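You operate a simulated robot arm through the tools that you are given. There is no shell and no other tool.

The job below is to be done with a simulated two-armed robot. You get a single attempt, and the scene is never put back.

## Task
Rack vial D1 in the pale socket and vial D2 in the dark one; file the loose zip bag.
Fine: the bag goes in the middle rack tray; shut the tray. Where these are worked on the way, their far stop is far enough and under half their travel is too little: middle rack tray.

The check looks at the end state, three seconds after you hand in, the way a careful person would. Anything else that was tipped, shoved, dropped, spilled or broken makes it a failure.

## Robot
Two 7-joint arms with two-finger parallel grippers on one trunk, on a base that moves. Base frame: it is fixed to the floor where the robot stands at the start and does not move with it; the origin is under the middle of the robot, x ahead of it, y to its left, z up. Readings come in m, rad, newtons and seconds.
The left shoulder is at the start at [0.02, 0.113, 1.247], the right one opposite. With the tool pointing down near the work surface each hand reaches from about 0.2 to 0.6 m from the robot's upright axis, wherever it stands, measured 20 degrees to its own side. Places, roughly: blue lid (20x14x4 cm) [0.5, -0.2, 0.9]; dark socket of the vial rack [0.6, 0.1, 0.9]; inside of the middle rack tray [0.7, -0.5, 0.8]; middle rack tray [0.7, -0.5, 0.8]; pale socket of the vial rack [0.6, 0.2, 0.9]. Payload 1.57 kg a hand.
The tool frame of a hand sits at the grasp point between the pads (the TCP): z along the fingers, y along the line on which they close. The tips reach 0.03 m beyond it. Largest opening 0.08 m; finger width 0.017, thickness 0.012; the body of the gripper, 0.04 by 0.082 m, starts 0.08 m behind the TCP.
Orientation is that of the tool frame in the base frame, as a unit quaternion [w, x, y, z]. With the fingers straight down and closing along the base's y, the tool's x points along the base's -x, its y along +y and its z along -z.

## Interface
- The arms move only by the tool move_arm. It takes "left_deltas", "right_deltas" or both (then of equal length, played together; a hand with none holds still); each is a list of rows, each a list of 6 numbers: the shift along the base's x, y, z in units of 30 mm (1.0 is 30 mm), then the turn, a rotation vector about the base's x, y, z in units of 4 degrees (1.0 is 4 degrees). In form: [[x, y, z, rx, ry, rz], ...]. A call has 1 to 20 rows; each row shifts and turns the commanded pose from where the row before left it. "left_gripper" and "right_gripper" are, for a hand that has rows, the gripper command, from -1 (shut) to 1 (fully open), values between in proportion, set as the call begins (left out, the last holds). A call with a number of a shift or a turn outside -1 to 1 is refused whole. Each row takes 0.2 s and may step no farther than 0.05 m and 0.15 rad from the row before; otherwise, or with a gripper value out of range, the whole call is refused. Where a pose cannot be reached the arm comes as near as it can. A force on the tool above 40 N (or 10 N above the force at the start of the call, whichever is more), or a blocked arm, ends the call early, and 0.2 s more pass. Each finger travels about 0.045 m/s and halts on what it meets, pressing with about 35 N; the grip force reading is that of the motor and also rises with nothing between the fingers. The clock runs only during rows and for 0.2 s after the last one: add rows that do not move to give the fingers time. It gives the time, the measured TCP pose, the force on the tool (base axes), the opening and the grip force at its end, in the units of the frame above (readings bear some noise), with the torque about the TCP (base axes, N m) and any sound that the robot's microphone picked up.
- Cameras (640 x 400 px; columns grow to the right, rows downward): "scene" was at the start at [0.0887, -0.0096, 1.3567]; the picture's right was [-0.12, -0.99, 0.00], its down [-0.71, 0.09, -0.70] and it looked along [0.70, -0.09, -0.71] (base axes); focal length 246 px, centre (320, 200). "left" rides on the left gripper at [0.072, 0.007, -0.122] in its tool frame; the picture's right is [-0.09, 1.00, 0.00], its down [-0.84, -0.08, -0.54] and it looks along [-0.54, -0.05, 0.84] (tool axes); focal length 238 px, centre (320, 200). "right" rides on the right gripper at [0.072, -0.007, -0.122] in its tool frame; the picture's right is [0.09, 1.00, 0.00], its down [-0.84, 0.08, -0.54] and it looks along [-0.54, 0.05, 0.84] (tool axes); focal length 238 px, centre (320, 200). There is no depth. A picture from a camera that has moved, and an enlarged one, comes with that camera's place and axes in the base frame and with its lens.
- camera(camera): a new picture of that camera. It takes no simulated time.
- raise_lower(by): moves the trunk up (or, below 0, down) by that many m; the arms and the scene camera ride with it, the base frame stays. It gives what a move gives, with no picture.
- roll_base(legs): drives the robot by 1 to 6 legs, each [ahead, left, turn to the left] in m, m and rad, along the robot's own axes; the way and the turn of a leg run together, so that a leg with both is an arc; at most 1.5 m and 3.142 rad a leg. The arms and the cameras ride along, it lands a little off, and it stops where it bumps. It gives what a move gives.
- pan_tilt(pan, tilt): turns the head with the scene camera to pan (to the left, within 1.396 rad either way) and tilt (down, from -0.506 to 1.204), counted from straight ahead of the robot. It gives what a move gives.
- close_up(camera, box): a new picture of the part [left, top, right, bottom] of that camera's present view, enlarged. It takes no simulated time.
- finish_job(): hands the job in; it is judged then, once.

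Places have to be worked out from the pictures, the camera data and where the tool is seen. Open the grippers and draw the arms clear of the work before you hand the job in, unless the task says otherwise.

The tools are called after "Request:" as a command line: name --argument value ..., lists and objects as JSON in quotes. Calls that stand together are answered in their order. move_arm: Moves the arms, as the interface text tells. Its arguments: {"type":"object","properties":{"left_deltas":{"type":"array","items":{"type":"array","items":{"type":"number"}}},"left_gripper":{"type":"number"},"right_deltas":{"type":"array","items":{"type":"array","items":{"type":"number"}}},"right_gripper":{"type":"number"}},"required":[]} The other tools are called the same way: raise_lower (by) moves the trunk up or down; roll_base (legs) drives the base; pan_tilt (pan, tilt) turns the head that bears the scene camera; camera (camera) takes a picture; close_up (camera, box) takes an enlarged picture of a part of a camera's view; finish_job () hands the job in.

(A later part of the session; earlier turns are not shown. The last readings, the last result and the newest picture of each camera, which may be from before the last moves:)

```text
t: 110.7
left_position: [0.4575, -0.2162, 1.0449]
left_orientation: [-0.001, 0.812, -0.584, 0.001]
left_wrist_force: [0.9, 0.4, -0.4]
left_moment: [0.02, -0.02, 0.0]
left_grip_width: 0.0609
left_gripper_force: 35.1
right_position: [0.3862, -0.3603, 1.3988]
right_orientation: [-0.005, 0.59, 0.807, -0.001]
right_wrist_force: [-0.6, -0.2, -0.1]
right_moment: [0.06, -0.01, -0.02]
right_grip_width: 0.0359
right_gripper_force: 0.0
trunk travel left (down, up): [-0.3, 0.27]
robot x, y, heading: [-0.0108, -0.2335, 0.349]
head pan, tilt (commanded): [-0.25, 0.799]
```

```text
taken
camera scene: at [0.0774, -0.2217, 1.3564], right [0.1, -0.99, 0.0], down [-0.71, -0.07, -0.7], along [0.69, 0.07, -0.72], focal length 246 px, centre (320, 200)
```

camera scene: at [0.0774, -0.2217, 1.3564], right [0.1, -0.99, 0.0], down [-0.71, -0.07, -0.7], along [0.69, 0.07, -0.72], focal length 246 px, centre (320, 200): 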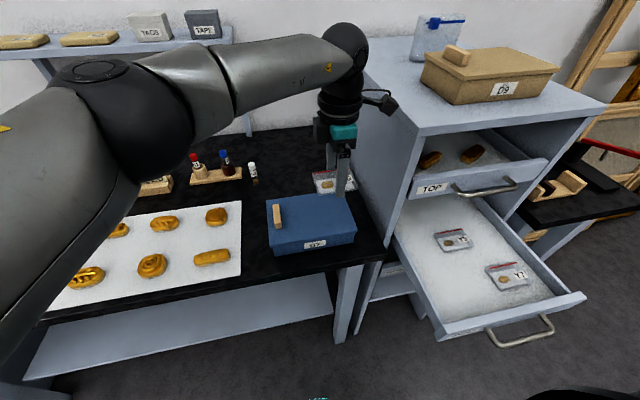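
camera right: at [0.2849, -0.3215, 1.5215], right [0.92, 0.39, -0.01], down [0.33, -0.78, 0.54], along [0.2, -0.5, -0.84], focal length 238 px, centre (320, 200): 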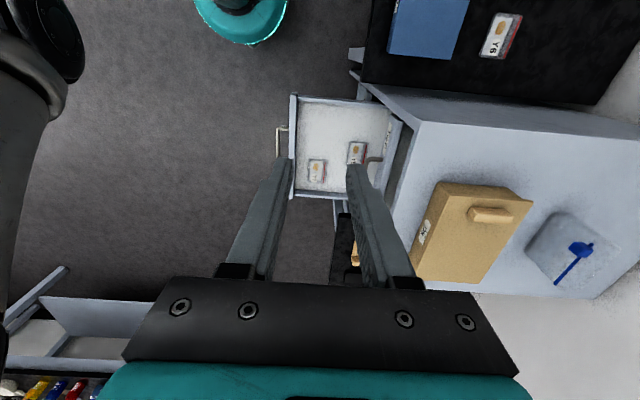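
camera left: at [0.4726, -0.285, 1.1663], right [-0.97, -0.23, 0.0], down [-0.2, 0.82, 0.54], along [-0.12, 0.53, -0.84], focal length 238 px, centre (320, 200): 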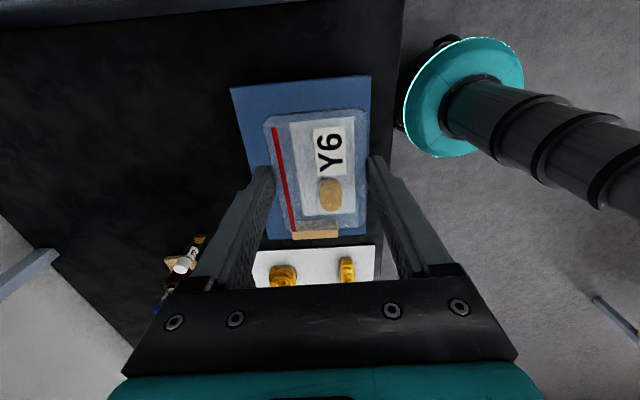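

Bag still held. Continuing back, then right toward the tray.

Request:
roll_base --legs '[[-0.21, 0, 0], [0, -0.245, 0]]'

Request:
pan_tilt --pan -0.25 --tilt 0.85

Request:
camera --camera "scene"

Request:
camera --camera "left"

```text
t: 113.7
left_position: [0.3414, -0.5239, 1.0446]
left_orientation: [-0.001, 0.811, -0.585, 0.001]
left_wrist_force: [0.2, -0.5, -0.3]
left_moment: [0.02, 0.0, 0.0]
left_grip_width: 0.0605
left_gripper_force: 34.9
right_position: [0.2696, -0.6694, 1.3989]
right_orientation: [-0.006, 0.591, 0.807, -0.002]
right_wrist_force: [-0.2, -0.3, 0.5]
right_moment: [0.02, 0.0, 0.0]
right_grip_width: 0.0358
right_gripper_force: 0.1
trunk travel left (down, up): [-0.3, 0.27]
robot x, y, heading: [-0.1273, -0.5398, 0.349]
head pan, tilt (commanded): [-0.25, 0.799]
```

```text
t: 114.4
left_position: [0.3411, -0.5239, 1.0457]
left_orientation: [-0.002, 0.811, -0.585, 0.001]
left_wrist_force: [0.3, 0.4, -0.4]
left_moment: [0.02, 0.02, -0.01]
left_grip_width: 0.0605
left_gripper_force: 35.2
right_position: [0.2701, -0.667, 1.3992]
right_orientation: [-0.005, 0.591, 0.807, -0.001]
right_wrist_force: [-1.1, 0.2, -0.4]
right_moment: [0.03, -0.01, -0.02]
right_grip_width: 0.0359
right_gripper_force: 0.3
trunk travel left (down, up): [-0.3, 0.27]
robot x, y, heading: [-0.1238, -0.5362, 0.345]
head pan, tilt (commanded): [-0.25, 0.85]
```

```text
taken
camera scene: at [-0.0407, -0.5287, 1.3523], right [0.1, -1.0, 0.0], down [-0.75, -0.07, -0.66], along [0.66, 0.06, -0.75], focal length 246 px, centre (320, 200)
```

scene: 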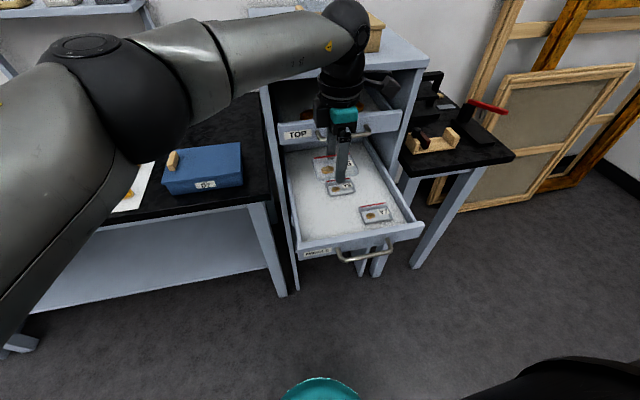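

```text
taken
camera left: at [0.3566, -0.5932, 1.166], right [-0.97, -0.23, 0.0], down [-0.19, 0.82, 0.54], along [-0.12, 0.53, -0.84], focal length 238 px, centre (320, 200)
```

left: 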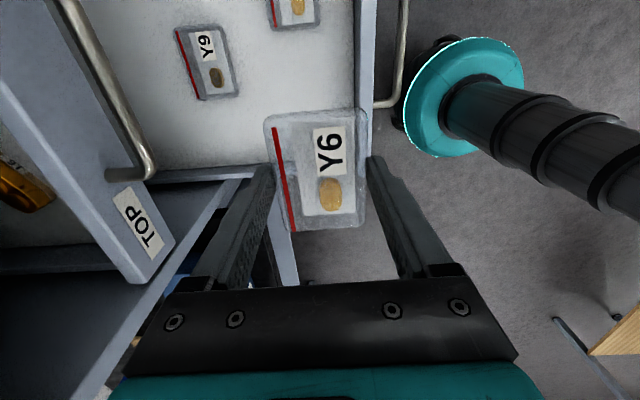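

The hand hovers at the tray's front-left with the bag (A≈0.15, L≈-0.61). To keep the left arm well inside its reach when lowering, I'll shift the base 8 cm right and let the arm compensate, ending at A≈0.18.

Request:
roll_base --legs '[[0, -0.08, 0]]'

Request:
move_arm --left_deltas '[[0.05, 0.6, 0, 0, 0, 0], [0.05, 0.6, 0, 0, 0, 0], [0.05, 0.6, 0, 0, 0, 0], [0.05, 0.6, 0, 0, 0, 0], [0.0, 0.4, 0, 0, 0, 0]]'

Request:
camera --camera "left"

Request:
camera --camera "scene"

```text
t: 115.4
left_position: [0.3688, -0.5984, 1.0447]
left_orientation: [-0.002, 0.811, -0.585, 0.0]
left_wrist_force: [-1.2, 0.0, 0.6]
left_moment: [0.01, 0.01, 0.0]
left_grip_width: 0.0608
left_gripper_force: 34.6
right_position: [0.2982, -0.7437, 1.3994]
right_orientation: [-0.007, 0.592, 0.806, -0.002]
right_wrist_force: [-0.4, 0.4, 0.1]
right_moment: [0.06, 0.03, -0.01]
right_grip_width: 0.0358
right_gripper_force: 0.0
trunk travel left (down, up): [-0.3, 0.27]
robot x, y, heading: [-0.0958, -0.6185, 0.342]
head pan, tilt (commanded): [-0.25, 0.85]
```

```text
t: 116.6
left_position: [0.3746, -0.5133, 1.0461]
left_orientation: [-0.001, 0.811, -0.585, 0.001]
left_wrist_force: [-0.5, -0.1, 0.3]
left_moment: [0.02, 0.02, 0.02]
left_grip_width: 0.0606
left_gripper_force: 34.7
right_position: [0.2968, -0.7426, 1.3975]
right_orientation: [-0.006, 0.591, 0.806, -0.002]
right_wrist_force: [-0.2, 0.7, 0.1]
right_moment: [0.03, -0.01, 0.03]
right_grip_width: 0.036
right_gripper_force: 0.0
trunk travel left (down, up): [-0.3, 0.27]
robot x, y, heading: [-0.0976, -0.6154, 0.343]
head pan, tilt (commanded): [-0.25, 0.85]
```

```text
taken
camera left: at [0.3898, -0.584, 1.1665], right [-0.97, -0.23, 0.0], down [-0.19, 0.82, 0.54], along [-0.12, 0.53, -0.84], focal length 238 px, centre (320, 200)
```

left: 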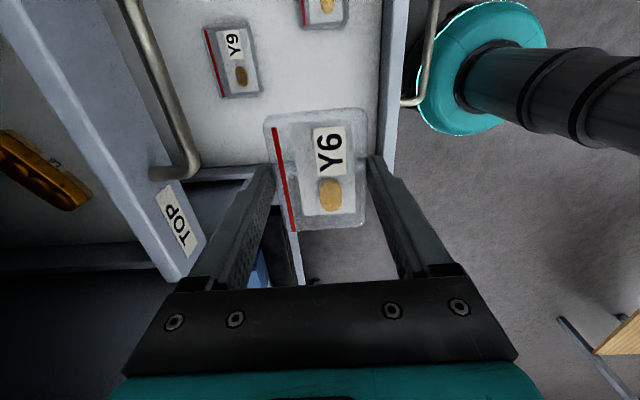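

```text
taken
camera scene: at [-0.0137, -0.6035, 1.3523], right [0.1, -1.0, 0.0], down [-0.75, -0.07, -0.66], along [0.66, 0.06, -0.75], focal length 246 px, centre (320, 200)
```

scene: 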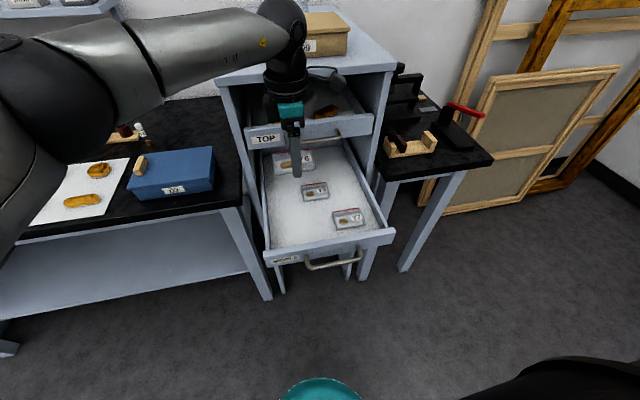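

The bag is above the free front-left spot (A≈0.186, L≈-0.608), clear of the top handle by ~5 cm. Lowering with the trunk 0.12 m first, which keeps the arm posture.

Request:
raise_lower --by -0.12

Request:
camera --camera "left"

Request:
camera --camera "scene"

```text
t: 118.1
left_position: [0.374, -0.5144, 0.9259]
left_orientation: [-0.002, 0.811, -0.585, 0.001]
left_wrist_force: [0.3, -0.4, 0.2]
left_moment: [0.0, 0.0, 0.01]
left_grip_width: 0.0606
left_gripper_force: 35.9
right_position: [0.2949, -0.7417, 1.2799]
right_orientation: [-0.005, 0.591, 0.807, 0.0]
right_wrist_force: [0.2, -1.1, 0.2]
right_moment: [0.0, -0.02, -0.03]
right_grip_width: 0.0357
right_gripper_force: 0.1
trunk travel left (down, up): [-0.18, 0.39]
robot x, y, heading: [-0.0991, -0.6126, 0.347]
head pan, tilt (commanded): [-0.25, 0.85]
```

```text
taken
camera left: at [0.3897, -0.5845, 1.0467], right [-0.97, -0.23, 0.0], down [-0.19, 0.82, 0.54], along [-0.12, 0.53, -0.84], focal length 238 px, centre (320, 200)
```

left: 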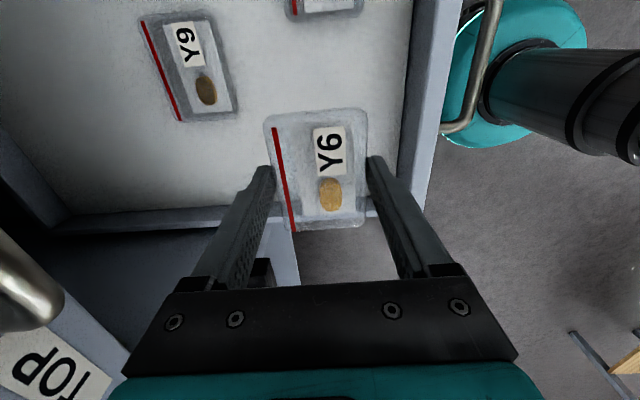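

```text
taken
camera scene: at [-0.0138, -0.6037, 1.2324], right [0.1, -1.0, 0.0], down [-0.75, -0.07, -0.66], along [0.66, 0.06, -0.75], focal length 246 px, centre (320, 200)
```

scene: 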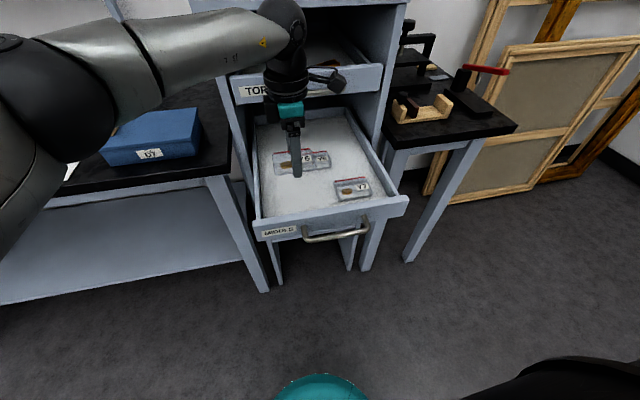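

Directly below the bag is empty tray floor, clear of Y7, Y9, the left wall and the front. Lowering with the arm.

Request:
move_arm --left_deltas '[[0, 0, -0.5, 0, 0, 0], [0, 0, -0.5, 0, 0, 0], [0, 0, -0.5, 0, 0, 0], [0, 0, -0.5, 0, 0, 0], [0, 0, -0.5, 0, 0, 0], [0, 0, -0.4, 0, 0, 0]]'

Request:
camera --camera "left"

Request:
close_up --camera "scene" --box '[220, 50, 420, 250]'

```text
t: 119.5
left_position: [0.3739, -0.5147, 0.8388]
left_orientation: [-0.001, 0.811, -0.585, 0.001]
left_wrist_force: [-0.4, 0.0, -0.4]
left_moment: [-0.05, 0.03, -0.02]
left_grip_width: 0.0608
left_gripper_force: 35.0
right_position: [0.2961, -0.7429, 1.2785]
right_orientation: [-0.006, 0.591, 0.807, -0.001]
right_wrist_force: [-0.1, -0.2, -0.1]
right_moment: [0.0, 0.03, 0.02]
right_grip_width: 0.0358
right_gripper_force: 0.0
trunk travel left (down, up): [-0.18, 0.39]
robot x, y, heading: [-0.0994, -0.6136, 0.342]
head pan, tilt (commanded): [-0.25, 0.85]
```

```text
taken
camera left: at [0.3894, -0.5847, 0.959], right [-0.97, -0.23, 0.0], down [-0.19, 0.82, 0.54], along [-0.12, 0.53, -0.84], focal length 238 px, centre (320, 200)
```

left: 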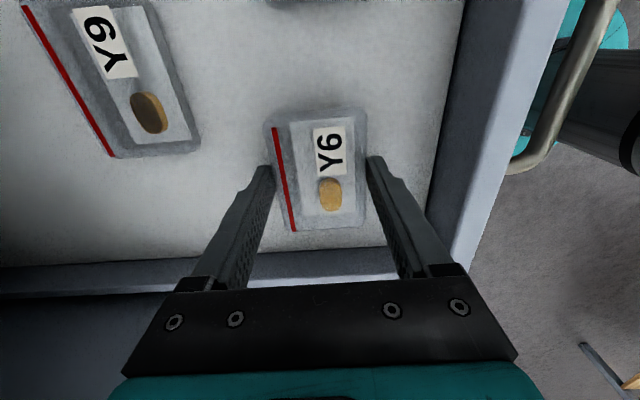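

```text
2.00 times, centred on (320, 150) of scene
camera zoom: at [-0.0137, -0.6037, 1.2323], right [0.1, -1.0, 0.0], down [-0.75, -0.07, -0.66], along [0.66, 0.06, -0.75], focal length 491 px, centre (320, 300)
```

zoom: 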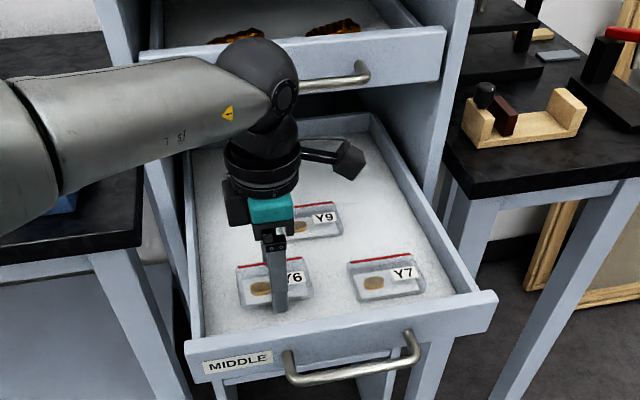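

Y6 is just above the tray floor beside Y7. Lowering the last bit in small steps until contact.

Request:
move_arm --left_deltas '[[0, 0, -0.15, 0, 0, 0], [0, 0, -0.15, 0, 0, 0], [0, 0, -0.1, 0, 0, 0], [0, 0, 0, 0, 0, 0]]'

Request:
close_up --camera "left" --box '[160, 60, 480, 300]'

Request:
close_up --camera "scene" --box '[270, 130, 380, 230]'

```text
t: 120.5
left_position: [0.3753, -0.5141, 0.8288]
left_orientation: [-0.001, 0.811, -0.585, 0.002]
left_wrist_force: [-1.0, 2.1, 12.6]
left_moment: [-0.04, 0.57, -0.14]
left_grip_width: 0.0607
left_gripper_force: 35.2
right_position: [0.2948, -0.7421, 1.2793]
right_orientation: [-0.005, 0.591, 0.807, -0.001]
right_wrist_force: [0.0, -0.1, -1.0]
right_moment: [-0.01, 0.0, 0.01]
right_grip_width: 0.036
right_gripper_force: 0.1
trunk travel left (down, up): [-0.18, 0.39]
robot x, y, heading: [-0.1022, -0.6136, 0.344]
head pan, tilt (commanded): [-0.25, 0.85]
```

```text
1.67 times, centred on (320, 180) of left
camera zoom: at [0.3899, -0.5842, 0.9491], right [-0.97, -0.23, -0.01], down [-0.19, 0.82, 0.54], along [-0.12, 0.53, -0.84], focal length 397 px, centre (320, 233)
```

zoom: 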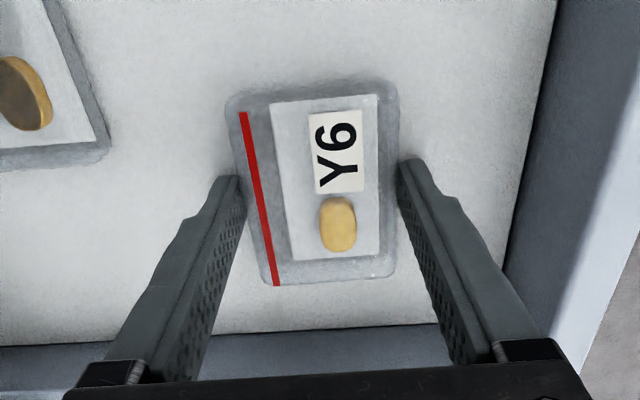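

```text
4.00 times, centred on (325, 180) of scene
camera zoom: at [-0.0147, -0.6036, 1.2325], right [0.1, -1.0, 0.0], down [-0.75, -0.07, -0.66], along [0.66, 0.06, -0.75], focal length 983 px, centre (300, 280)
```

zoom: 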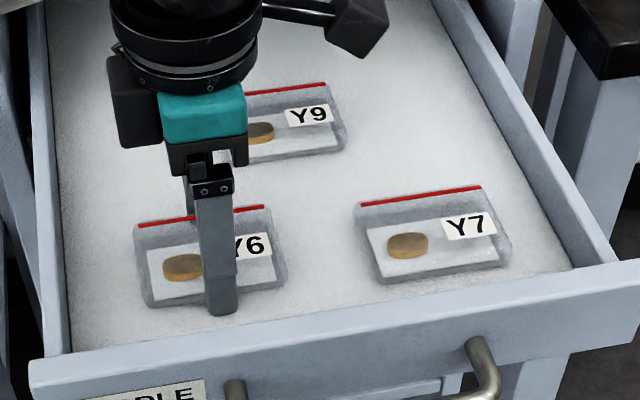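

The bag is down on the tray floor (12 N). Easing up a hair, opening, and lifting the hand straight up.

Request:
move_arm --left_deltas '[[0, 0, 0.08, 0, 0, 0], [0, 0, 0, 0, 0, 0]]'

Request:
move_arm --left_deltas '[[0, 0, 0, 0, 0, 0], [0, 0, 0, 0, 0, 0], [0, 0, 0, 0, 0, 0], [0, 0, 0, 0, 0, 0]]' --left_gripper 1

Request:
close_up --camera "left" --box '[160, 60, 480, 300]'

```text
t: 121.1
left_position: [0.3754, -0.5147, 0.829]
left_orientation: [-0.001, 0.811, -0.585, 0.001]
left_wrist_force: [0.5, 2.2, 2.2]
left_moment: [-0.04, 0.06, -0.05]
left_grip_width: 0.0608
left_gripper_force: 34.9
right_position: [0.2969, -0.742, 1.2793]
right_orientation: [-0.005, 0.592, 0.806, -0.002]
right_wrist_force: [0.8, 0.3, -0.4]
right_moment: [0.05, -0.01, 0.02]
right_grip_width: 0.0358
right_gripper_force: 0.1
trunk travel left (down, up): [-0.18, 0.39]
robot x, y, heading: [-0.1022, -0.6138, 0.343]
head pan, tilt (commanded): [-0.25, 0.85]
```

```text
t: 122.1
left_position: [0.374, -0.5145, 0.8289]
left_orientation: [-0.002, 0.811, -0.585, 0.002]
left_wrist_force: [-0.2, 0.9, 1.0]
left_moment: [0.01, 0.01, -0.01]
left_grip_width: 0.0799
left_gripper_force: 0.0
right_position: [0.2977, -0.743, 1.2798]
right_orientation: [-0.005, 0.592, 0.806, -0.001]
right_wrist_force: [0.3, -0.2, -0.7]
right_moment: [0.01, -0.02, 0.0]
right_grip_width: 0.0359
right_gripper_force: 0.0
trunk travel left (down, up): [-0.18, 0.39]
robot x, y, heading: [-0.1004, -0.6115, 0.343]
head pan, tilt (commanded): [-0.25, 0.85]
```

```text
1.67 times, centred on (320, 180) of left
camera zoom: at [0.3901, -0.5847, 0.9496], right [-0.97, -0.23, 0.0], down [-0.19, 0.82, 0.54], along [-0.12, 0.53, -0.84], focal length 397 px, centre (320, 233)
```

zoom: 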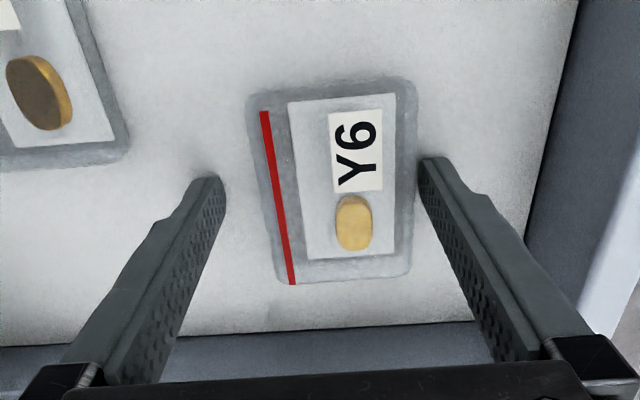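

Released; Y6 lies flat in the tray. Lifting the hand straight out.

Request:
move_arm --left_deltas '[[0, 0, 0.3, 0, 0, 0], [0, 0, 0.6, 0, 0, 0], [0, 0, 0.7, 0, 0, 0], [0, 0, 0.7, 0, 0, 0], [0, 0, 0.7, 0, 0, 0], [0, 0, 0.7, 0, 0, 0]]'

Request:
camera --camera "scene"

Request:
close_up --camera "scene" --box '[220, 50, 420, 250]'

```text
t: 123.5
left_position: [0.3731, -0.5132, 0.9392]
left_orientation: [-0.001, 0.811, -0.585, 0.001]
left_wrist_force: [0.4, -0.6, 0.8]
left_moment: [0.01, 0.0, 0.0]
left_grip_width: 0.0803
left_gripper_force: 0.0
right_position: [0.2972, -0.7422, 1.2789]
right_orientation: [-0.004, 0.591, 0.806, -0.002]
right_wrist_force: [0.1, 0.4, 0.1]
right_moment: [0.0, 0.03, -0.01]
right_grip_width: 0.0362
right_gripper_force: 0.1
trunk travel left (down, up): [-0.18, 0.39]
robot x, y, heading: [-0.0946, -0.6196, 0.346]
head pan, tilt (commanded): [-0.25, 0.85]
```

```text
taken
camera scene: at [-0.0138, -0.6037, 1.2323], right [0.1, -1.0, 0.0], down [-0.75, -0.07, -0.66], along [0.66, 0.06, -0.75], focal length 246 px, centre (320, 200)
```

scene: 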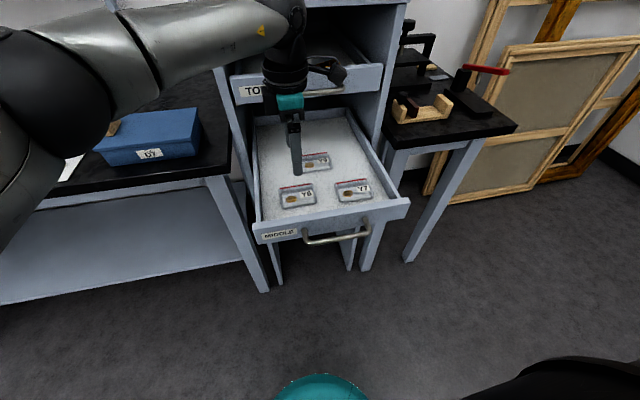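

```text
2.00 times, centred on (320, 150) of scene
camera zoom: at [-0.0138, -0.6037, 1.2323], right [0.1, -1.0, 0.0], down [-0.75, -0.07, -0.66], along [0.66, 0.06, -0.75], focal length 491 px, centre (320, 300)
```

zoom: 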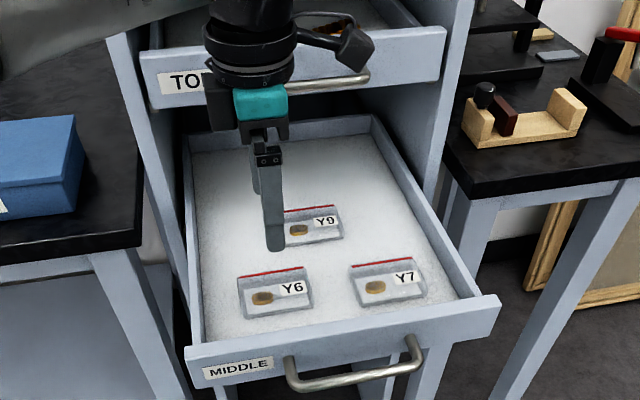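

Y6 is filed neatly in the middle tray beside Y7. Raising the trunk back up (hand lifts straight out), then backing the base away so the right hand can shut the tray by its handle as it opened it.

Request:
raise_lower --by 0.12

Request:
roll_base --legs '[[-0.236, 0, 0], [0, 0.035, 0]]'

Request:
move_arm --left_deltas '[[-0.682, 0.749, 0.1, 0, 0, 0], [-0.682, 0.749, 0.1, 0, 0, 0], [-0.682, 0.749, 0.1, 0, 0, 0], [-0.682, 0.749, 0.1, 0, 0, 0], [-0.682, 0.749, 0.1, 0, 0, 0], [-0.682, 0.749, 0.1, 0, 0, 0], [-0.682, 0.749, 0.1, 0, 0, 0], [-0.682, 0.749, 0.1, 0, 0, 0], [-0.682, 0.749, 0.1, 0, 0, 0], [-0.682, 0.749, 0.1, 0, 0, 0], [-0.682, 0.749, 0, 0, 0, 0], [-0.682, 0.749, 0, 0, 0, 0]]'

Request:
pan_tilt --pan -0.05 --tilt 0.75

Request:
camera --camera "scene"

Request:
camera --camera "right"

```text
t: 125.0
left_position: [0.3736, -0.5154, 1.0594]
left_orientation: [-0.001, 0.811, -0.585, 0.001]
left_wrist_force: [0.3, -0.1, 0.2]
left_moment: [0.01, 0.03, -0.01]
left_grip_width: 0.0801
left_gripper_force: 0.1
right_position: [0.298, -0.7434, 1.3989]
right_orientation: [-0.005, 0.592, 0.806, -0.001]
right_wrist_force: [-1.0, -0.2, -0.3]
right_moment: [0.01, 0.02, -0.02]
right_grip_width: 0.0361
right_gripper_force: 0.0
trunk travel left (down, up): [-0.3, 0.27]
robot x, y, heading: [-0.0995, -0.6166, 0.345]
head pan, tilt (commanded): [-0.25, 0.85]
```

```text
t: 127.2
left_position: [0.1404, -0.5587, 1.0601]
left_orientation: [-0.001, 0.811, -0.585, 0.002]
left_wrist_force: [-0.8, -0.1, 0.0]
left_moment: [-0.05, 0.03, -0.03]
left_grip_width: 0.0801
left_gripper_force: 0.0
right_position: [0.063, -0.7878, 1.4006]
right_orientation: [-0.005, 0.59, 0.807, -0.001]
right_wrist_force: [-0.3, 0.3, -0.4]
right_moment: [-0.03, -0.04, 0.01]
right_grip_width: 0.0358
right_gripper_force: 0.0
trunk travel left (down, up): [-0.3, 0.27]
robot x, y, heading: [-0.3298, -0.6609, 0.348]
head pan, tilt (commanded): [-0.25, 0.85]
```

```text
t: 129.8
left_position: [-0.1049, -0.2915, 1.089]
left_orientation: [-0.002, 0.811, -0.585, 0.001]
left_wrist_force: [0.0, -0.3, -0.1]
left_moment: [-0.02, -0.02, -0.02]
left_grip_width: 0.08
left_gripper_force: 0.0
right_position: [0.0629, -0.7886, 1.3996]
right_orientation: [-0.005, 0.59, 0.808, 0.0]
right_wrist_force: [0.0, -1.1, 0.3]
right_moment: [-0.01, 0.02, 0.01]
right_grip_width: 0.0365
right_gripper_force: 0.1
trunk travel left (down, up): [-0.3, 0.27]
robot x, y, heading: [-0.3332, -0.6618, 0.352]
head pan, tilt (commanded): [-0.25, 0.85]
```

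```text
t: 130.6
left_position: [-0.1032, -0.2926, 1.0894]
left_orientation: [-0.002, 0.811, -0.584, 0.001]
left_wrist_force: [0.2, -0.4, 0.0]
left_moment: [0.04, 0.04, 0.01]
left_grip_width: 0.0799
left_gripper_force: 0.1
right_position: [0.0634, -0.7899, 1.3992]
right_orientation: [-0.005, 0.59, 0.807, -0.002]
right_wrist_force: [-0.2, -0.3, 0.8]
right_moment: [0.03, -0.01, -0.05]
right_grip_width: 0.0359
right_gripper_force: 0.1
trunk travel left (down, up): [-0.3, 0.27]
robot x, y, heading: [-0.3312, -0.6636, 0.35]
head pan, tilt (commanded): [-0.051, 0.75]
```

```text
taken
camera scene: at [-0.2451, -0.6343, 1.3603], right [0.29, -0.96, 0.0], down [-0.65, -0.2, -0.73], along [0.7, 0.21, -0.68], focal length 246 px, centre (320, 200)
```

scene: 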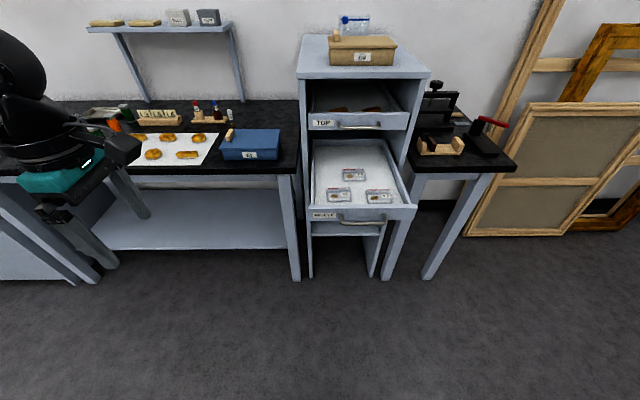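

```text
taken
camera right: at [0.0374, -0.7228, 1.5214], right [0.92, 0.39, -0.01], down [0.33, -0.78, 0.54], along [0.2, -0.5, -0.84], focal length 238 px, centre (320, 200)
```

right: 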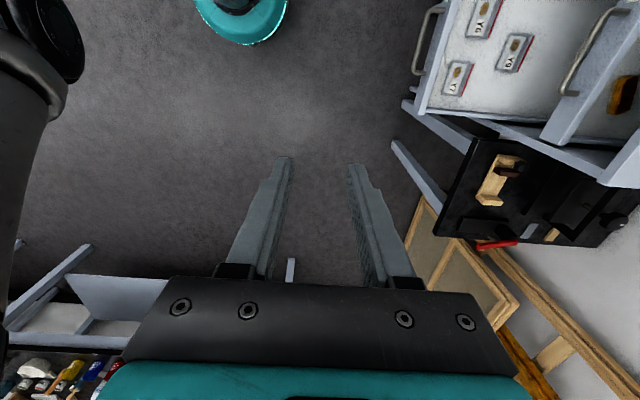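

View confirms: Y6, Y7, Y9 in the tray; handle now ≈ (0.267, -0.608, 0.817). Bringing the right hand down in front of it.

Request:
move_arm --right_deltas '[[0.1245, 0.2995, -0.952, 0, 0, 0], [0.1245, 0.2995, -0.952, 0, 0, 0], [0.1245, 0.2995, -0.952, 0, 0, 0], [0.1245, 0.2995, -0.952, 0, 0, 0], [0.1245, 0.2995, -0.952, 0, 0, 0], [0.1245, 0.2995, -0.952, 0, 0, 0], [0.1245, 0.2995, -0.952, 0, 0, 0], [0.1245, 0.2995, -0.952, 0, 0, 0], [0.1245, 0.2995, -0.952, 0, 0, 0], [0.1245, 0.2995, -0.952, 0, 0, 0], [0.1245, 0.2995, -0.952, 0, 0, 0], [0.1245, 0.2995, -0.952, 0, 0, 0], [0.1245, 0.2995, -0.952, 0, 0, 0], [0.1245, 0.2995, -0.952, 0, 0, 0]]'

Request:
camera --camera "scene"

```text
t: 133.6
left_position: [-0.1042, -0.2922, 1.089]
left_orientation: [-0.001, 0.811, -0.585, 0.001]
left_wrist_force: [-0.2, 0.5, -0.1]
left_moment: [-0.02, 0.02, -0.01]
left_grip_width: 0.08
left_gripper_force: 0.0
right_position: [0.1152, -0.6643, 0.9976]
right_orientation: [-0.005, 0.59, 0.807, -0.001]
right_wrist_force: [0.8, -0.9, 0.0]
right_moment: [0.02, 0.03, 0.01]
right_grip_width: 0.0361
right_gripper_force: 0.0
trunk travel left (down, up): [-0.3, 0.27]
robot x, y, heading: [-0.3321, -0.6618, 0.351]
head pan, tilt (commanded): [-0.051, 0.75]
```

```text
taken
camera scene: at [-0.2449, -0.6341, 1.3603], right [0.29, -0.96, 0.0], down [-0.65, -0.2, -0.73], along [0.7, 0.21, -0.68], focal length 246 px, centre (320, 200)
```

scene: 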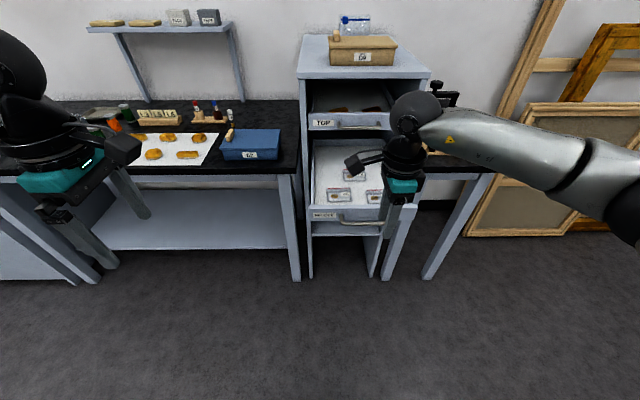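

Now pitching the fingers 44° forward, staying short of the handle.

Request:
move_arm --right_deltas '[[0.115, 0.04, -0.2, 0.327, -0.945, 0], [0.115, 0.04, -0.2, 0.327, -0.945, 0], [0.115, 0.04, -0.2, 0.327, -0.945, 0], [0.115, 0.04, -0.2, 0.327, -0.945, 0], [0.115, 0.04, -0.2, 0.327, -0.945, 0], [0.115, 0.04, -0.2, 0.327, -0.945, 0], [0.115, 0.04, -0.2, 0.327, -0.945, 0], [0.115, 0.04, -0.2, 0.327, -0.945, 0], [0.115, 0.04, -0.2, 0.327, -0.945, 0], [0.115, 0.04, -0.2, 0.327, -0.945, 0], [0.115, 0.04, -0.2, 0.327, -0.945, 0]]'

Request:
camera --camera "right"

Request:
close_up --camera "scene" --box '[290, 130, 450, 270]'

```text
t: 136.0
left_position: [-0.1047, -0.2917, 1.0888]
left_orientation: [-0.002, 0.812, -0.584, 0.001]
left_wrist_force: [0.0, 0.1, 0.0]
left_moment: [-0.01, 0.02, -0.01]
left_grip_width: 0.08
left_gripper_force: 0.1
right_position: [0.1535, -0.6497, 0.933]
right_orientation: [0.209, 0.547, 0.75, 0.308]
right_wrist_force: [0.5, 0.3, -0.1]
right_moment: [0.02, 0.0, 0.05]
right_grip_width: 0.036
right_gripper_force: 0.1
trunk travel left (down, up): [-0.3, 0.27]
robot x, y, heading: [-0.3348, -0.6589, 0.351]
head pan, tilt (commanded): [-0.051, 0.75]
```

```text
taken
camera right: at [0.0479, -0.61, 1.0181], right [0.66, 0.3, 0.69], down [-0.04, -0.9, 0.43], along [0.75, -0.31, -0.59], focal length 238 px, centre (320, 200)
```

right: 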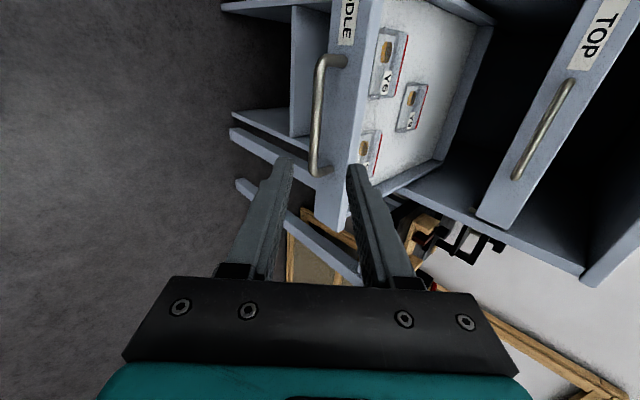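

```text
2.86 times, centred on (370, 200) of scene
camera zoom: at [-0.2451, -0.6343, 1.3603], right [0.29, -0.96, 0.0], down [-0.65, -0.2, -0.73], along [0.7, 0.21, -0.68], focal length 702 px, centre (177, 200)
```

zoom: 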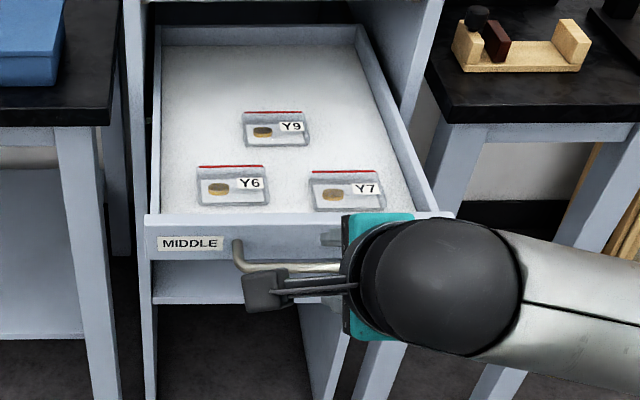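

Same posture as when opening. Moving to a 7 cm stand-off on the finger line to the handle.

Request:
move_arm --right_deltas '[[0.489, 0.163, -0.578, 0, 0, 0], [0.489, 0.163, -0.578, 0, 0, 0], [0.489, 0.163, -0.578, 0, 0, 0]]'

Request:
camera --camera "right"

Request:
close_up --camera "right" --box '[250, 40, 410, 220]'

```text
t: 136.8
left_position: [-0.1049, -0.2911, 1.0898]
left_orientation: [-0.001, 0.812, -0.584, 0.001]
left_wrist_force: [0.2, -0.3, 0.2]
left_moment: [-0.02, 0.02, 0.0]
left_grip_width: 0.0801
left_gripper_force: 0.1
right_position: [0.1989, -0.6367, 0.8803]
right_orientation: [0.209, 0.547, 0.75, 0.308]
right_wrist_force: [0.2, -0.4, -0.1]
right_moment: [0.02, -0.05, 0.0]
right_grip_width: 0.0361
right_gripper_force: 0.0
trunk travel left (down, up): [-0.3, 0.27]
robot x, y, heading: [-0.3313, -0.6622, 0.354]
head pan, tilt (commanded): [-0.051, 0.75]
```

```text
taken
camera right: at [0.0933, -0.5976, 0.9653], right [0.66, 0.3, 0.69], down [-0.04, -0.9, 0.43], along [0.75, -0.31, -0.59], focal length 238 px, centre (320, 200)
```

right: 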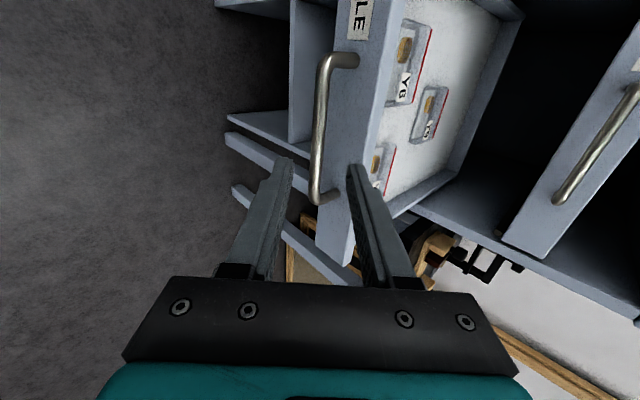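

```text
2.22 times, centred on (330, 130) of right
camera zoom: at [0.0933, -0.5976, 0.9653], right [0.66, 0.3, 0.69], down [-0.04, -0.9, 0.43], along [0.75, -0.31, -0.59], focal length 530 px, centre (298, 356)
```

zoom: 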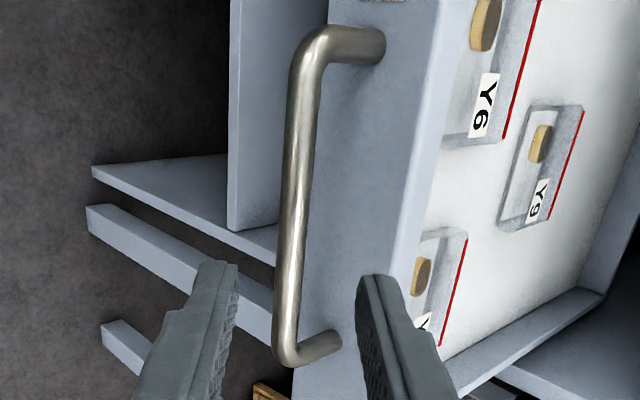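

Nearly the same picture as before the first grasp: bar centred, ~7 cm ahead. Advancing 6 cm along the fingers.

Request:
move_arm --right_deltas '[[0.3075, 0.112, -0.379, 0, 0, 0], [0.3075, 0.112, -0.379, 0, 0, 0], [0.3075, 0.112, -0.379, 0, 0, 0], [0.3075, 0.112, -0.379, 0, 0, 0]]'

Request:
close_up --camera "right" --box '[250, 100, 410, 260]'

```text
t: 137.8
left_position: [-0.1044, -0.2929, 1.0902]
left_orientation: [-0.002, 0.812, -0.583, 0.001]
left_wrist_force: [0.1, 0.7, 0.6]
left_moment: [0.01, 0.03, 0.01]
left_grip_width: 0.0801
left_gripper_force: 0.1
right_position: [0.2349, -0.6212, 0.8354]
right_orientation: [0.208, 0.547, 0.75, 0.306]
right_wrist_force: [-0.1, -1.1, 0.7]
right_moment: [-0.01, 0.01, -0.04]
right_grip_width: 0.0357
right_gripper_force: 0.0
trunk travel left (down, up): [-0.3, 0.27]
robot x, y, heading: [-0.3331, -0.66, 0.351]
head pan, tilt (commanded): [-0.051, 0.75]
```

```text
2.50 times, centred on (330, 180) of right
camera zoom: at [0.1286, -0.5829, 0.9205], right [0.66, 0.3, 0.69], down [-0.03, -0.9, 0.43], along [0.75, -0.31, -0.59], focal length 596 px, centre (295, 250)
```

zoom: 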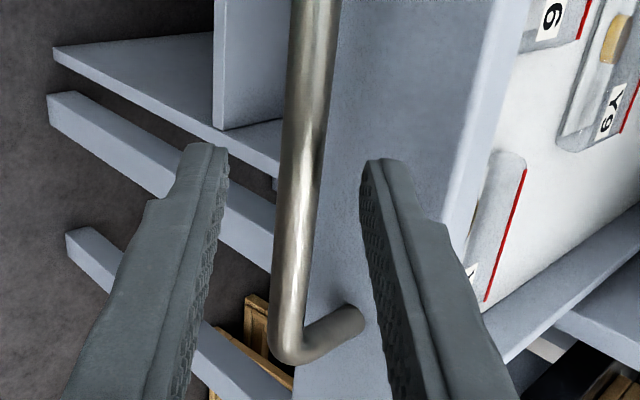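

Bar is between the pads. Nudging 2 mm to centre and closing on the handle.

Request:
move_arm --right_deltas '[[0.046, 0.014, 0.046, 0, 0, 0], [0, 0, 0, 0, 0, 0], [0, 0, 0, 0, 0, 0], [0, 0, 0, 0, 0, 0], [0, 0, 0, 0, 0, 0]]' --right_gripper -1

Request:
camera --camera "right"

```text
t: 139.0
left_position: [-0.104, -0.2909, 1.09]
left_orientation: [-0.001, 0.811, -0.585, 0.001]
left_wrist_force: [0.5, -0.1, -0.6]
left_moment: [-0.02, -0.03, 0.01]
left_grip_width: 0.0799
left_gripper_force: 0.1
right_position: [0.2358, -0.6206, 0.8364]
right_orientation: [0.208, 0.547, 0.751, 0.307]
right_wrist_force: [0.4, 1.2, -0.7]
right_moment: [-0.31, -0.1, 0.44]
right_grip_width: 0.0118
right_gripper_force: 29.2
trunk travel left (down, up): [-0.3, 0.27]
robot x, y, heading: [-0.3334, -0.6621, 0.35]
head pan, tilt (commanded): [-0.051, 0.75]
```

```text
taken
camera right: at [0.1301, -0.5821, 0.9217], right [0.66, 0.3, 0.69], down [-0.03, -0.9, 0.43], along [0.75, -0.31, -0.59], focal length 238 px, centre (320, 200)
```

right: 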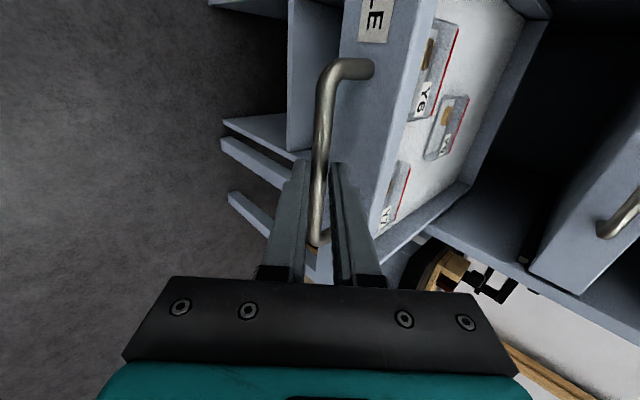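

Handle gripped. Pushing the tray in with the base, in steps along the slide direction (≈0.31 rad).

Request:
roll_base --legs '[[0.08, -0.003, 0]]'

Request:
close_up --camera "scene" --box '[290, 130, 450, 270]'

```text
t: 140.0
left_position: [-0.0292, -0.2664, 1.0881]
left_orientation: [-0.001, 0.812, -0.584, 0.001]
left_wrist_force: [-0.1, -0.6, 1.0]
left_moment: [-0.02, 0.02, -0.02]
left_grip_width: 0.0798
left_gripper_force: 0.1
right_position: [0.3112, -0.5973, 0.8365]
right_orientation: [0.209, 0.547, 0.75, 0.307]
right_wrist_force: [-1.0, -0.5, 0.4]
right_moment: [-0.31, -0.05, 0.4]
right_grip_width: 0.0118
right_gripper_force: 29.2
trunk travel left (down, up): [-0.3, 0.27]
robot x, y, heading: [-0.2598, -0.6393, 0.35]
head pan, tilt (commanded): [-0.051, 0.75]
```

```text
2.86 times, centred on (370, 200) of scene
camera zoom: at [-0.1688, -0.6096, 1.3603], right [0.29, -0.96, 0.0], down [-0.65, -0.2, -0.73], along [0.7, 0.21, -0.68], focal length 702 px, centre (177, 200)
```

zoom: 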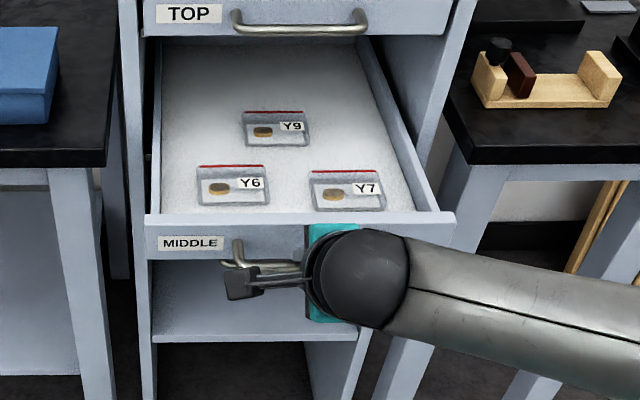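

Sliding in smoothly; Y6/Y7/Y9 stay put. Continuing.

Request:
roll_base --legs '[[0.08, -0.003, 0]]'

Request:
camera --camera "scene"

Request:
camera --camera "right"

```text
t: 141.1
left_position: [0.0445, -0.2425, 1.0893]
left_orientation: [-0.001, 0.812, -0.584, 0.0]
left_wrist_force: [0.4, -0.2, 0.4]
left_moment: [0.05, 0.02, 0.0]
left_grip_width: 0.0801
left_gripper_force: 0.1
right_position: [0.3866, -0.5715, 0.8363]
right_orientation: [0.208, 0.547, 0.751, 0.306]
right_wrist_force: [-0.1, -2.9, 0.2]
right_moment: [-0.31, -0.09, 0.33]
right_grip_width: 0.0117
right_gripper_force: 29.4
trunk travel left (down, up): [-0.3, 0.27]
robot x, y, heading: [-0.184, -0.6146, 0.349]
head pan, tilt (commanded): [-0.051, 0.75]
```

```text
taken
camera scene: at [-0.0936, -0.5856, 1.3603], right [0.29, -0.96, 0.0], down [-0.65, -0.2, -0.73], along [0.7, 0.22, -0.68], focal length 246 px, centre (320, 200)
```

scene: 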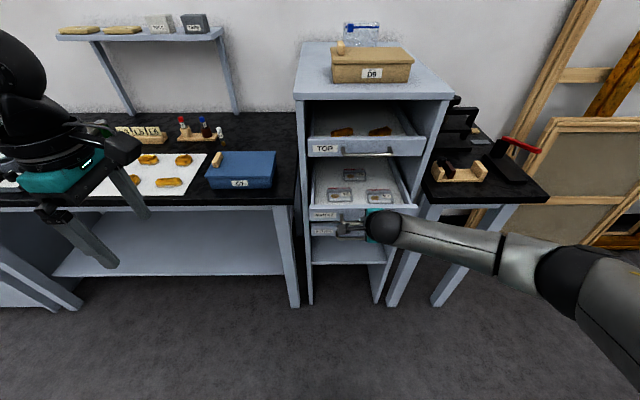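

```text
taken
camera right: at [0.2817, -0.5335, 0.9216], right [0.66, 0.3, 0.69], down [-0.03, -0.9, 0.43], along [0.75, -0.31, -0.59], focal length 238 px, centre (320, 200)
```

right: 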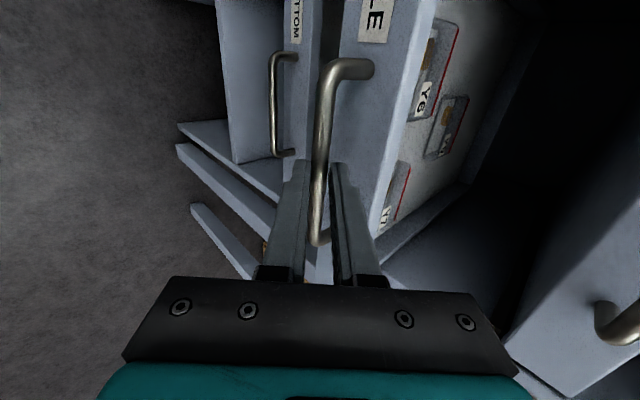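

About 9 cm left. Two more careful base steps.

Request:
roll_base --legs '[[0.06, -0.002, 0]]'

Request:
close_up --camera "scene" --box '[290, 120, 450, 280]'

```text
t: 142.1
left_position: [0.1023, -0.2235, 1.0903]
left_orientation: [-0.001, 0.812, -0.584, 0.001]
left_wrist_force: [0.5, 0.2, -0.1]
left_moment: [-0.01, 0.01, 0.01]
left_grip_width: 0.0796
left_gripper_force: 0.0
right_position: [0.4443, -0.5538, 0.8358]
right_orientation: [0.209, 0.547, 0.751, 0.306]
right_wrist_force: [0.6, -3.2, -0.3]
right_moment: [-0.19, -0.01, 0.45]
right_grip_width: 0.0116
right_gripper_force: 28.9
trunk travel left (down, up): [-0.3, 0.27]
robot x, y, heading: [-0.1253, -0.5951, 0.351]
head pan, tilt (commanded): [-0.051, 0.75]
```

```text
2.50 times, centred on (370, 200) of scene
camera zoom: at [-0.0374, -0.5672, 1.3603], right [0.3, -0.96, 0.0], down [-0.65, -0.2, -0.73], along [0.7, 0.22, -0.68], focal length 614 px, centre (195, 200)
```

zoom: 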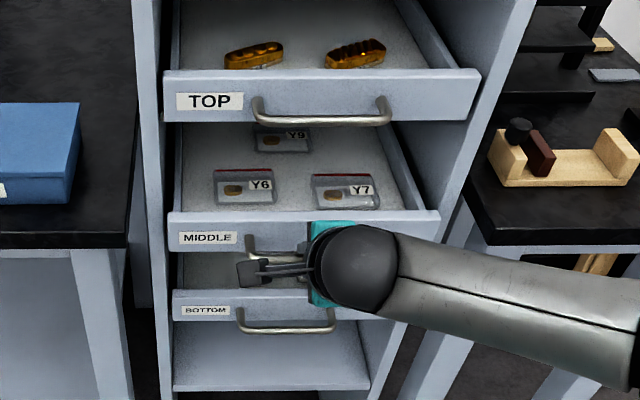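

About 3 cm left. A 2 cm step.

Request:
roll_base --legs '[[0.02, 0, 0]]'

Request:
close_up --camera "scene" --box '[290, 120, 450, 280]'

```text
t: 142.8
left_position: [0.1217, -0.2165, 1.0899]
left_orientation: [-0.002, 0.812, -0.584, 0.002]
left_wrist_force: [0.1, -0.4, 0.2]
left_moment: [0.02, 0.05, 0.0]
left_grip_width: 0.0801
left_gripper_force: 0.2
right_position: [0.4626, -0.5474, 0.8361]
right_orientation: [0.21, 0.546, 0.752, 0.305]
right_wrist_force: [1.2, -3.7, 0.7]
right_moment: [-0.19, -0.02, 0.4]
right_grip_width: 0.0116
right_gripper_force: 28.7
trunk travel left (down, up): [-0.3, 0.27]
robot x, y, heading: [-0.1099, -0.589, 0.35]
head pan, tilt (commanded): [-0.051, 0.75]
```

```text
2.50 times, centred on (370, 200) of scene
camera zoom: at [-0.0186, -0.5604, 1.3603], right [0.3, -0.96, 0.0], down [-0.65, -0.2, -0.73], along [0.7, 0.22, -0.68], focal length 614 px, centre (195, 200)
```

zoom: 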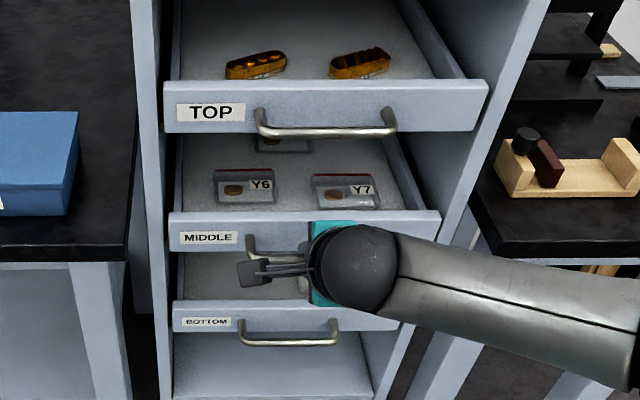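

About 1 cm left. Another small base step, watching the force.

Request:
roll_base --legs '[[0.01, 0, 0]]'

Request:
move_arm --right_deltas '[[0, 0, 0, 0, 0, 0]]'

```text
t: 143.6
left_position: [0.1281, -0.2132, 1.0896]
left_orientation: [-0.003, 0.812, -0.583, 0.001]
left_wrist_force: [0.3, -0.2, 0.7]
left_moment: [0.0, 0.02, -0.02]
left_grip_width: 0.0801
left_gripper_force: 0.0
right_position: [0.4691, -0.546, 0.8373]
right_orientation: [0.21, 0.547, 0.751, 0.304]
right_wrist_force: [-16.1, -7.3, 1.8]
right_moment: [-0.45, 0.2, 0.25]
right_grip_width: 0.0114
right_gripper_force: 29.1
trunk travel left (down, up): [-0.3, 0.27]
robot x, y, heading: [-0.0972, -0.5847, 0.352]
head pan, tilt (commanded): [-0.051, 0.75]
```

```text
t: 144.0
left_position: [0.1288, -0.2145, 1.0888]
left_orientation: [-0.002, 0.812, -0.583, 0.002]
left_wrist_force: [0.2, -0.5, -0.1]
left_moment: [-0.01, -0.04, 0.01]
left_grip_width: 0.0797
left_gripper_force: 0.1
right_position: [0.4706, -0.5463, 0.8351]
right_orientation: [0.21, 0.547, 0.752, 0.304]
right_wrist_force: [-8.1, -4.1, 6.8]
right_moment: [-0.22, -0.05, 0.28]
right_grip_width: 0.012
right_gripper_force: 29.5
trunk travel left (down, up): [-0.3, 0.27]
robot x, y, heading: [-0.0953, -0.5873, 0.351]
head pan, tilt (commanded): [-0.051, 0.75]
```

Resisting with ~16 N now: the tray has met its closed stop. Checking visually against the other trays.

Request:
close_up --camera "scene" --box '[290, 120, 450, 280]'

Request:
camera --camera "right"

```text
2.50 times, centred on (370, 200) of scene
camera zoom: at [-0.0118, -0.5575, 1.3605], right [0.29, -0.96, 0.0], down [-0.65, -0.2, -0.73], along [0.7, 0.22, -0.68], focal length 614 px, centre (195, 200)
```

zoom: 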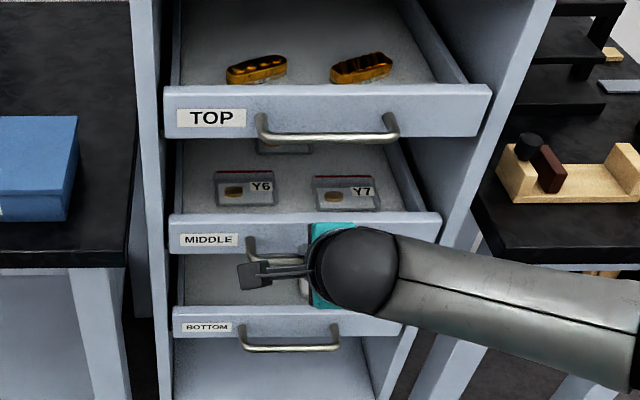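

```text
taken
camera right: at [0.3635, -0.5065, 0.9207], right [0.66, 0.3, 0.69], down [-0.03, -0.9, 0.43], along [0.75, -0.31, -0.58], focal length 238 px, centre (320, 200)
```

right: 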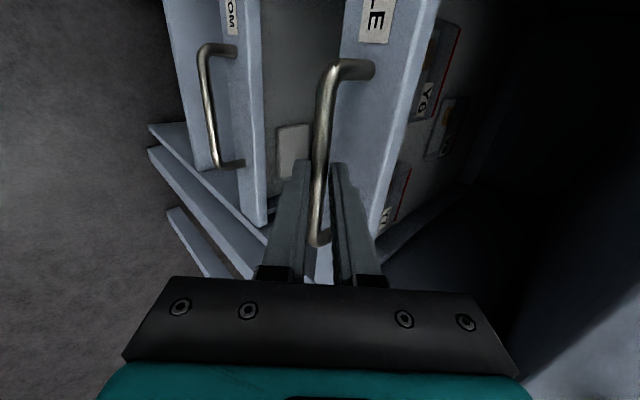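

Front edges line up with the top and bottom trays. A small extra push to be sure it's fully home.

Request:
move_arm --right_deltas '[[0.063, 0.02, 0, 0, 0, 0], [0.063, 0.02, 0, 0, 0, 0], [0.063, 0.02, 0, 0, 0, 0], [0, 0, 0, 0, 0, 0]]'

```text
t: 145.0
left_position: [0.1258, -0.2148, 1.0899]
left_orientation: [-0.003, 0.812, -0.583, 0.002]
left_wrist_force: [0.1, -0.4, 0.0]
left_moment: [0.0, 0.01, 0.01]
left_grip_width: 0.0801
left_gripper_force: 0.0
right_position: [0.4708, -0.545, 0.8332]
right_orientation: [0.208, 0.548, 0.752, 0.302]
right_wrist_force: [-31.6, -10.8, 5.9]
right_moment: [-0.4, 0.43, 0.28]
right_grip_width: 0.0118
right_gripper_force: 28.8
trunk travel left (down, up): [-0.3, 0.27]
robot x, y, heading: [-0.0951, -0.5856, 0.348]
head pan, tilt (commanded): [-0.051, 0.75]
```

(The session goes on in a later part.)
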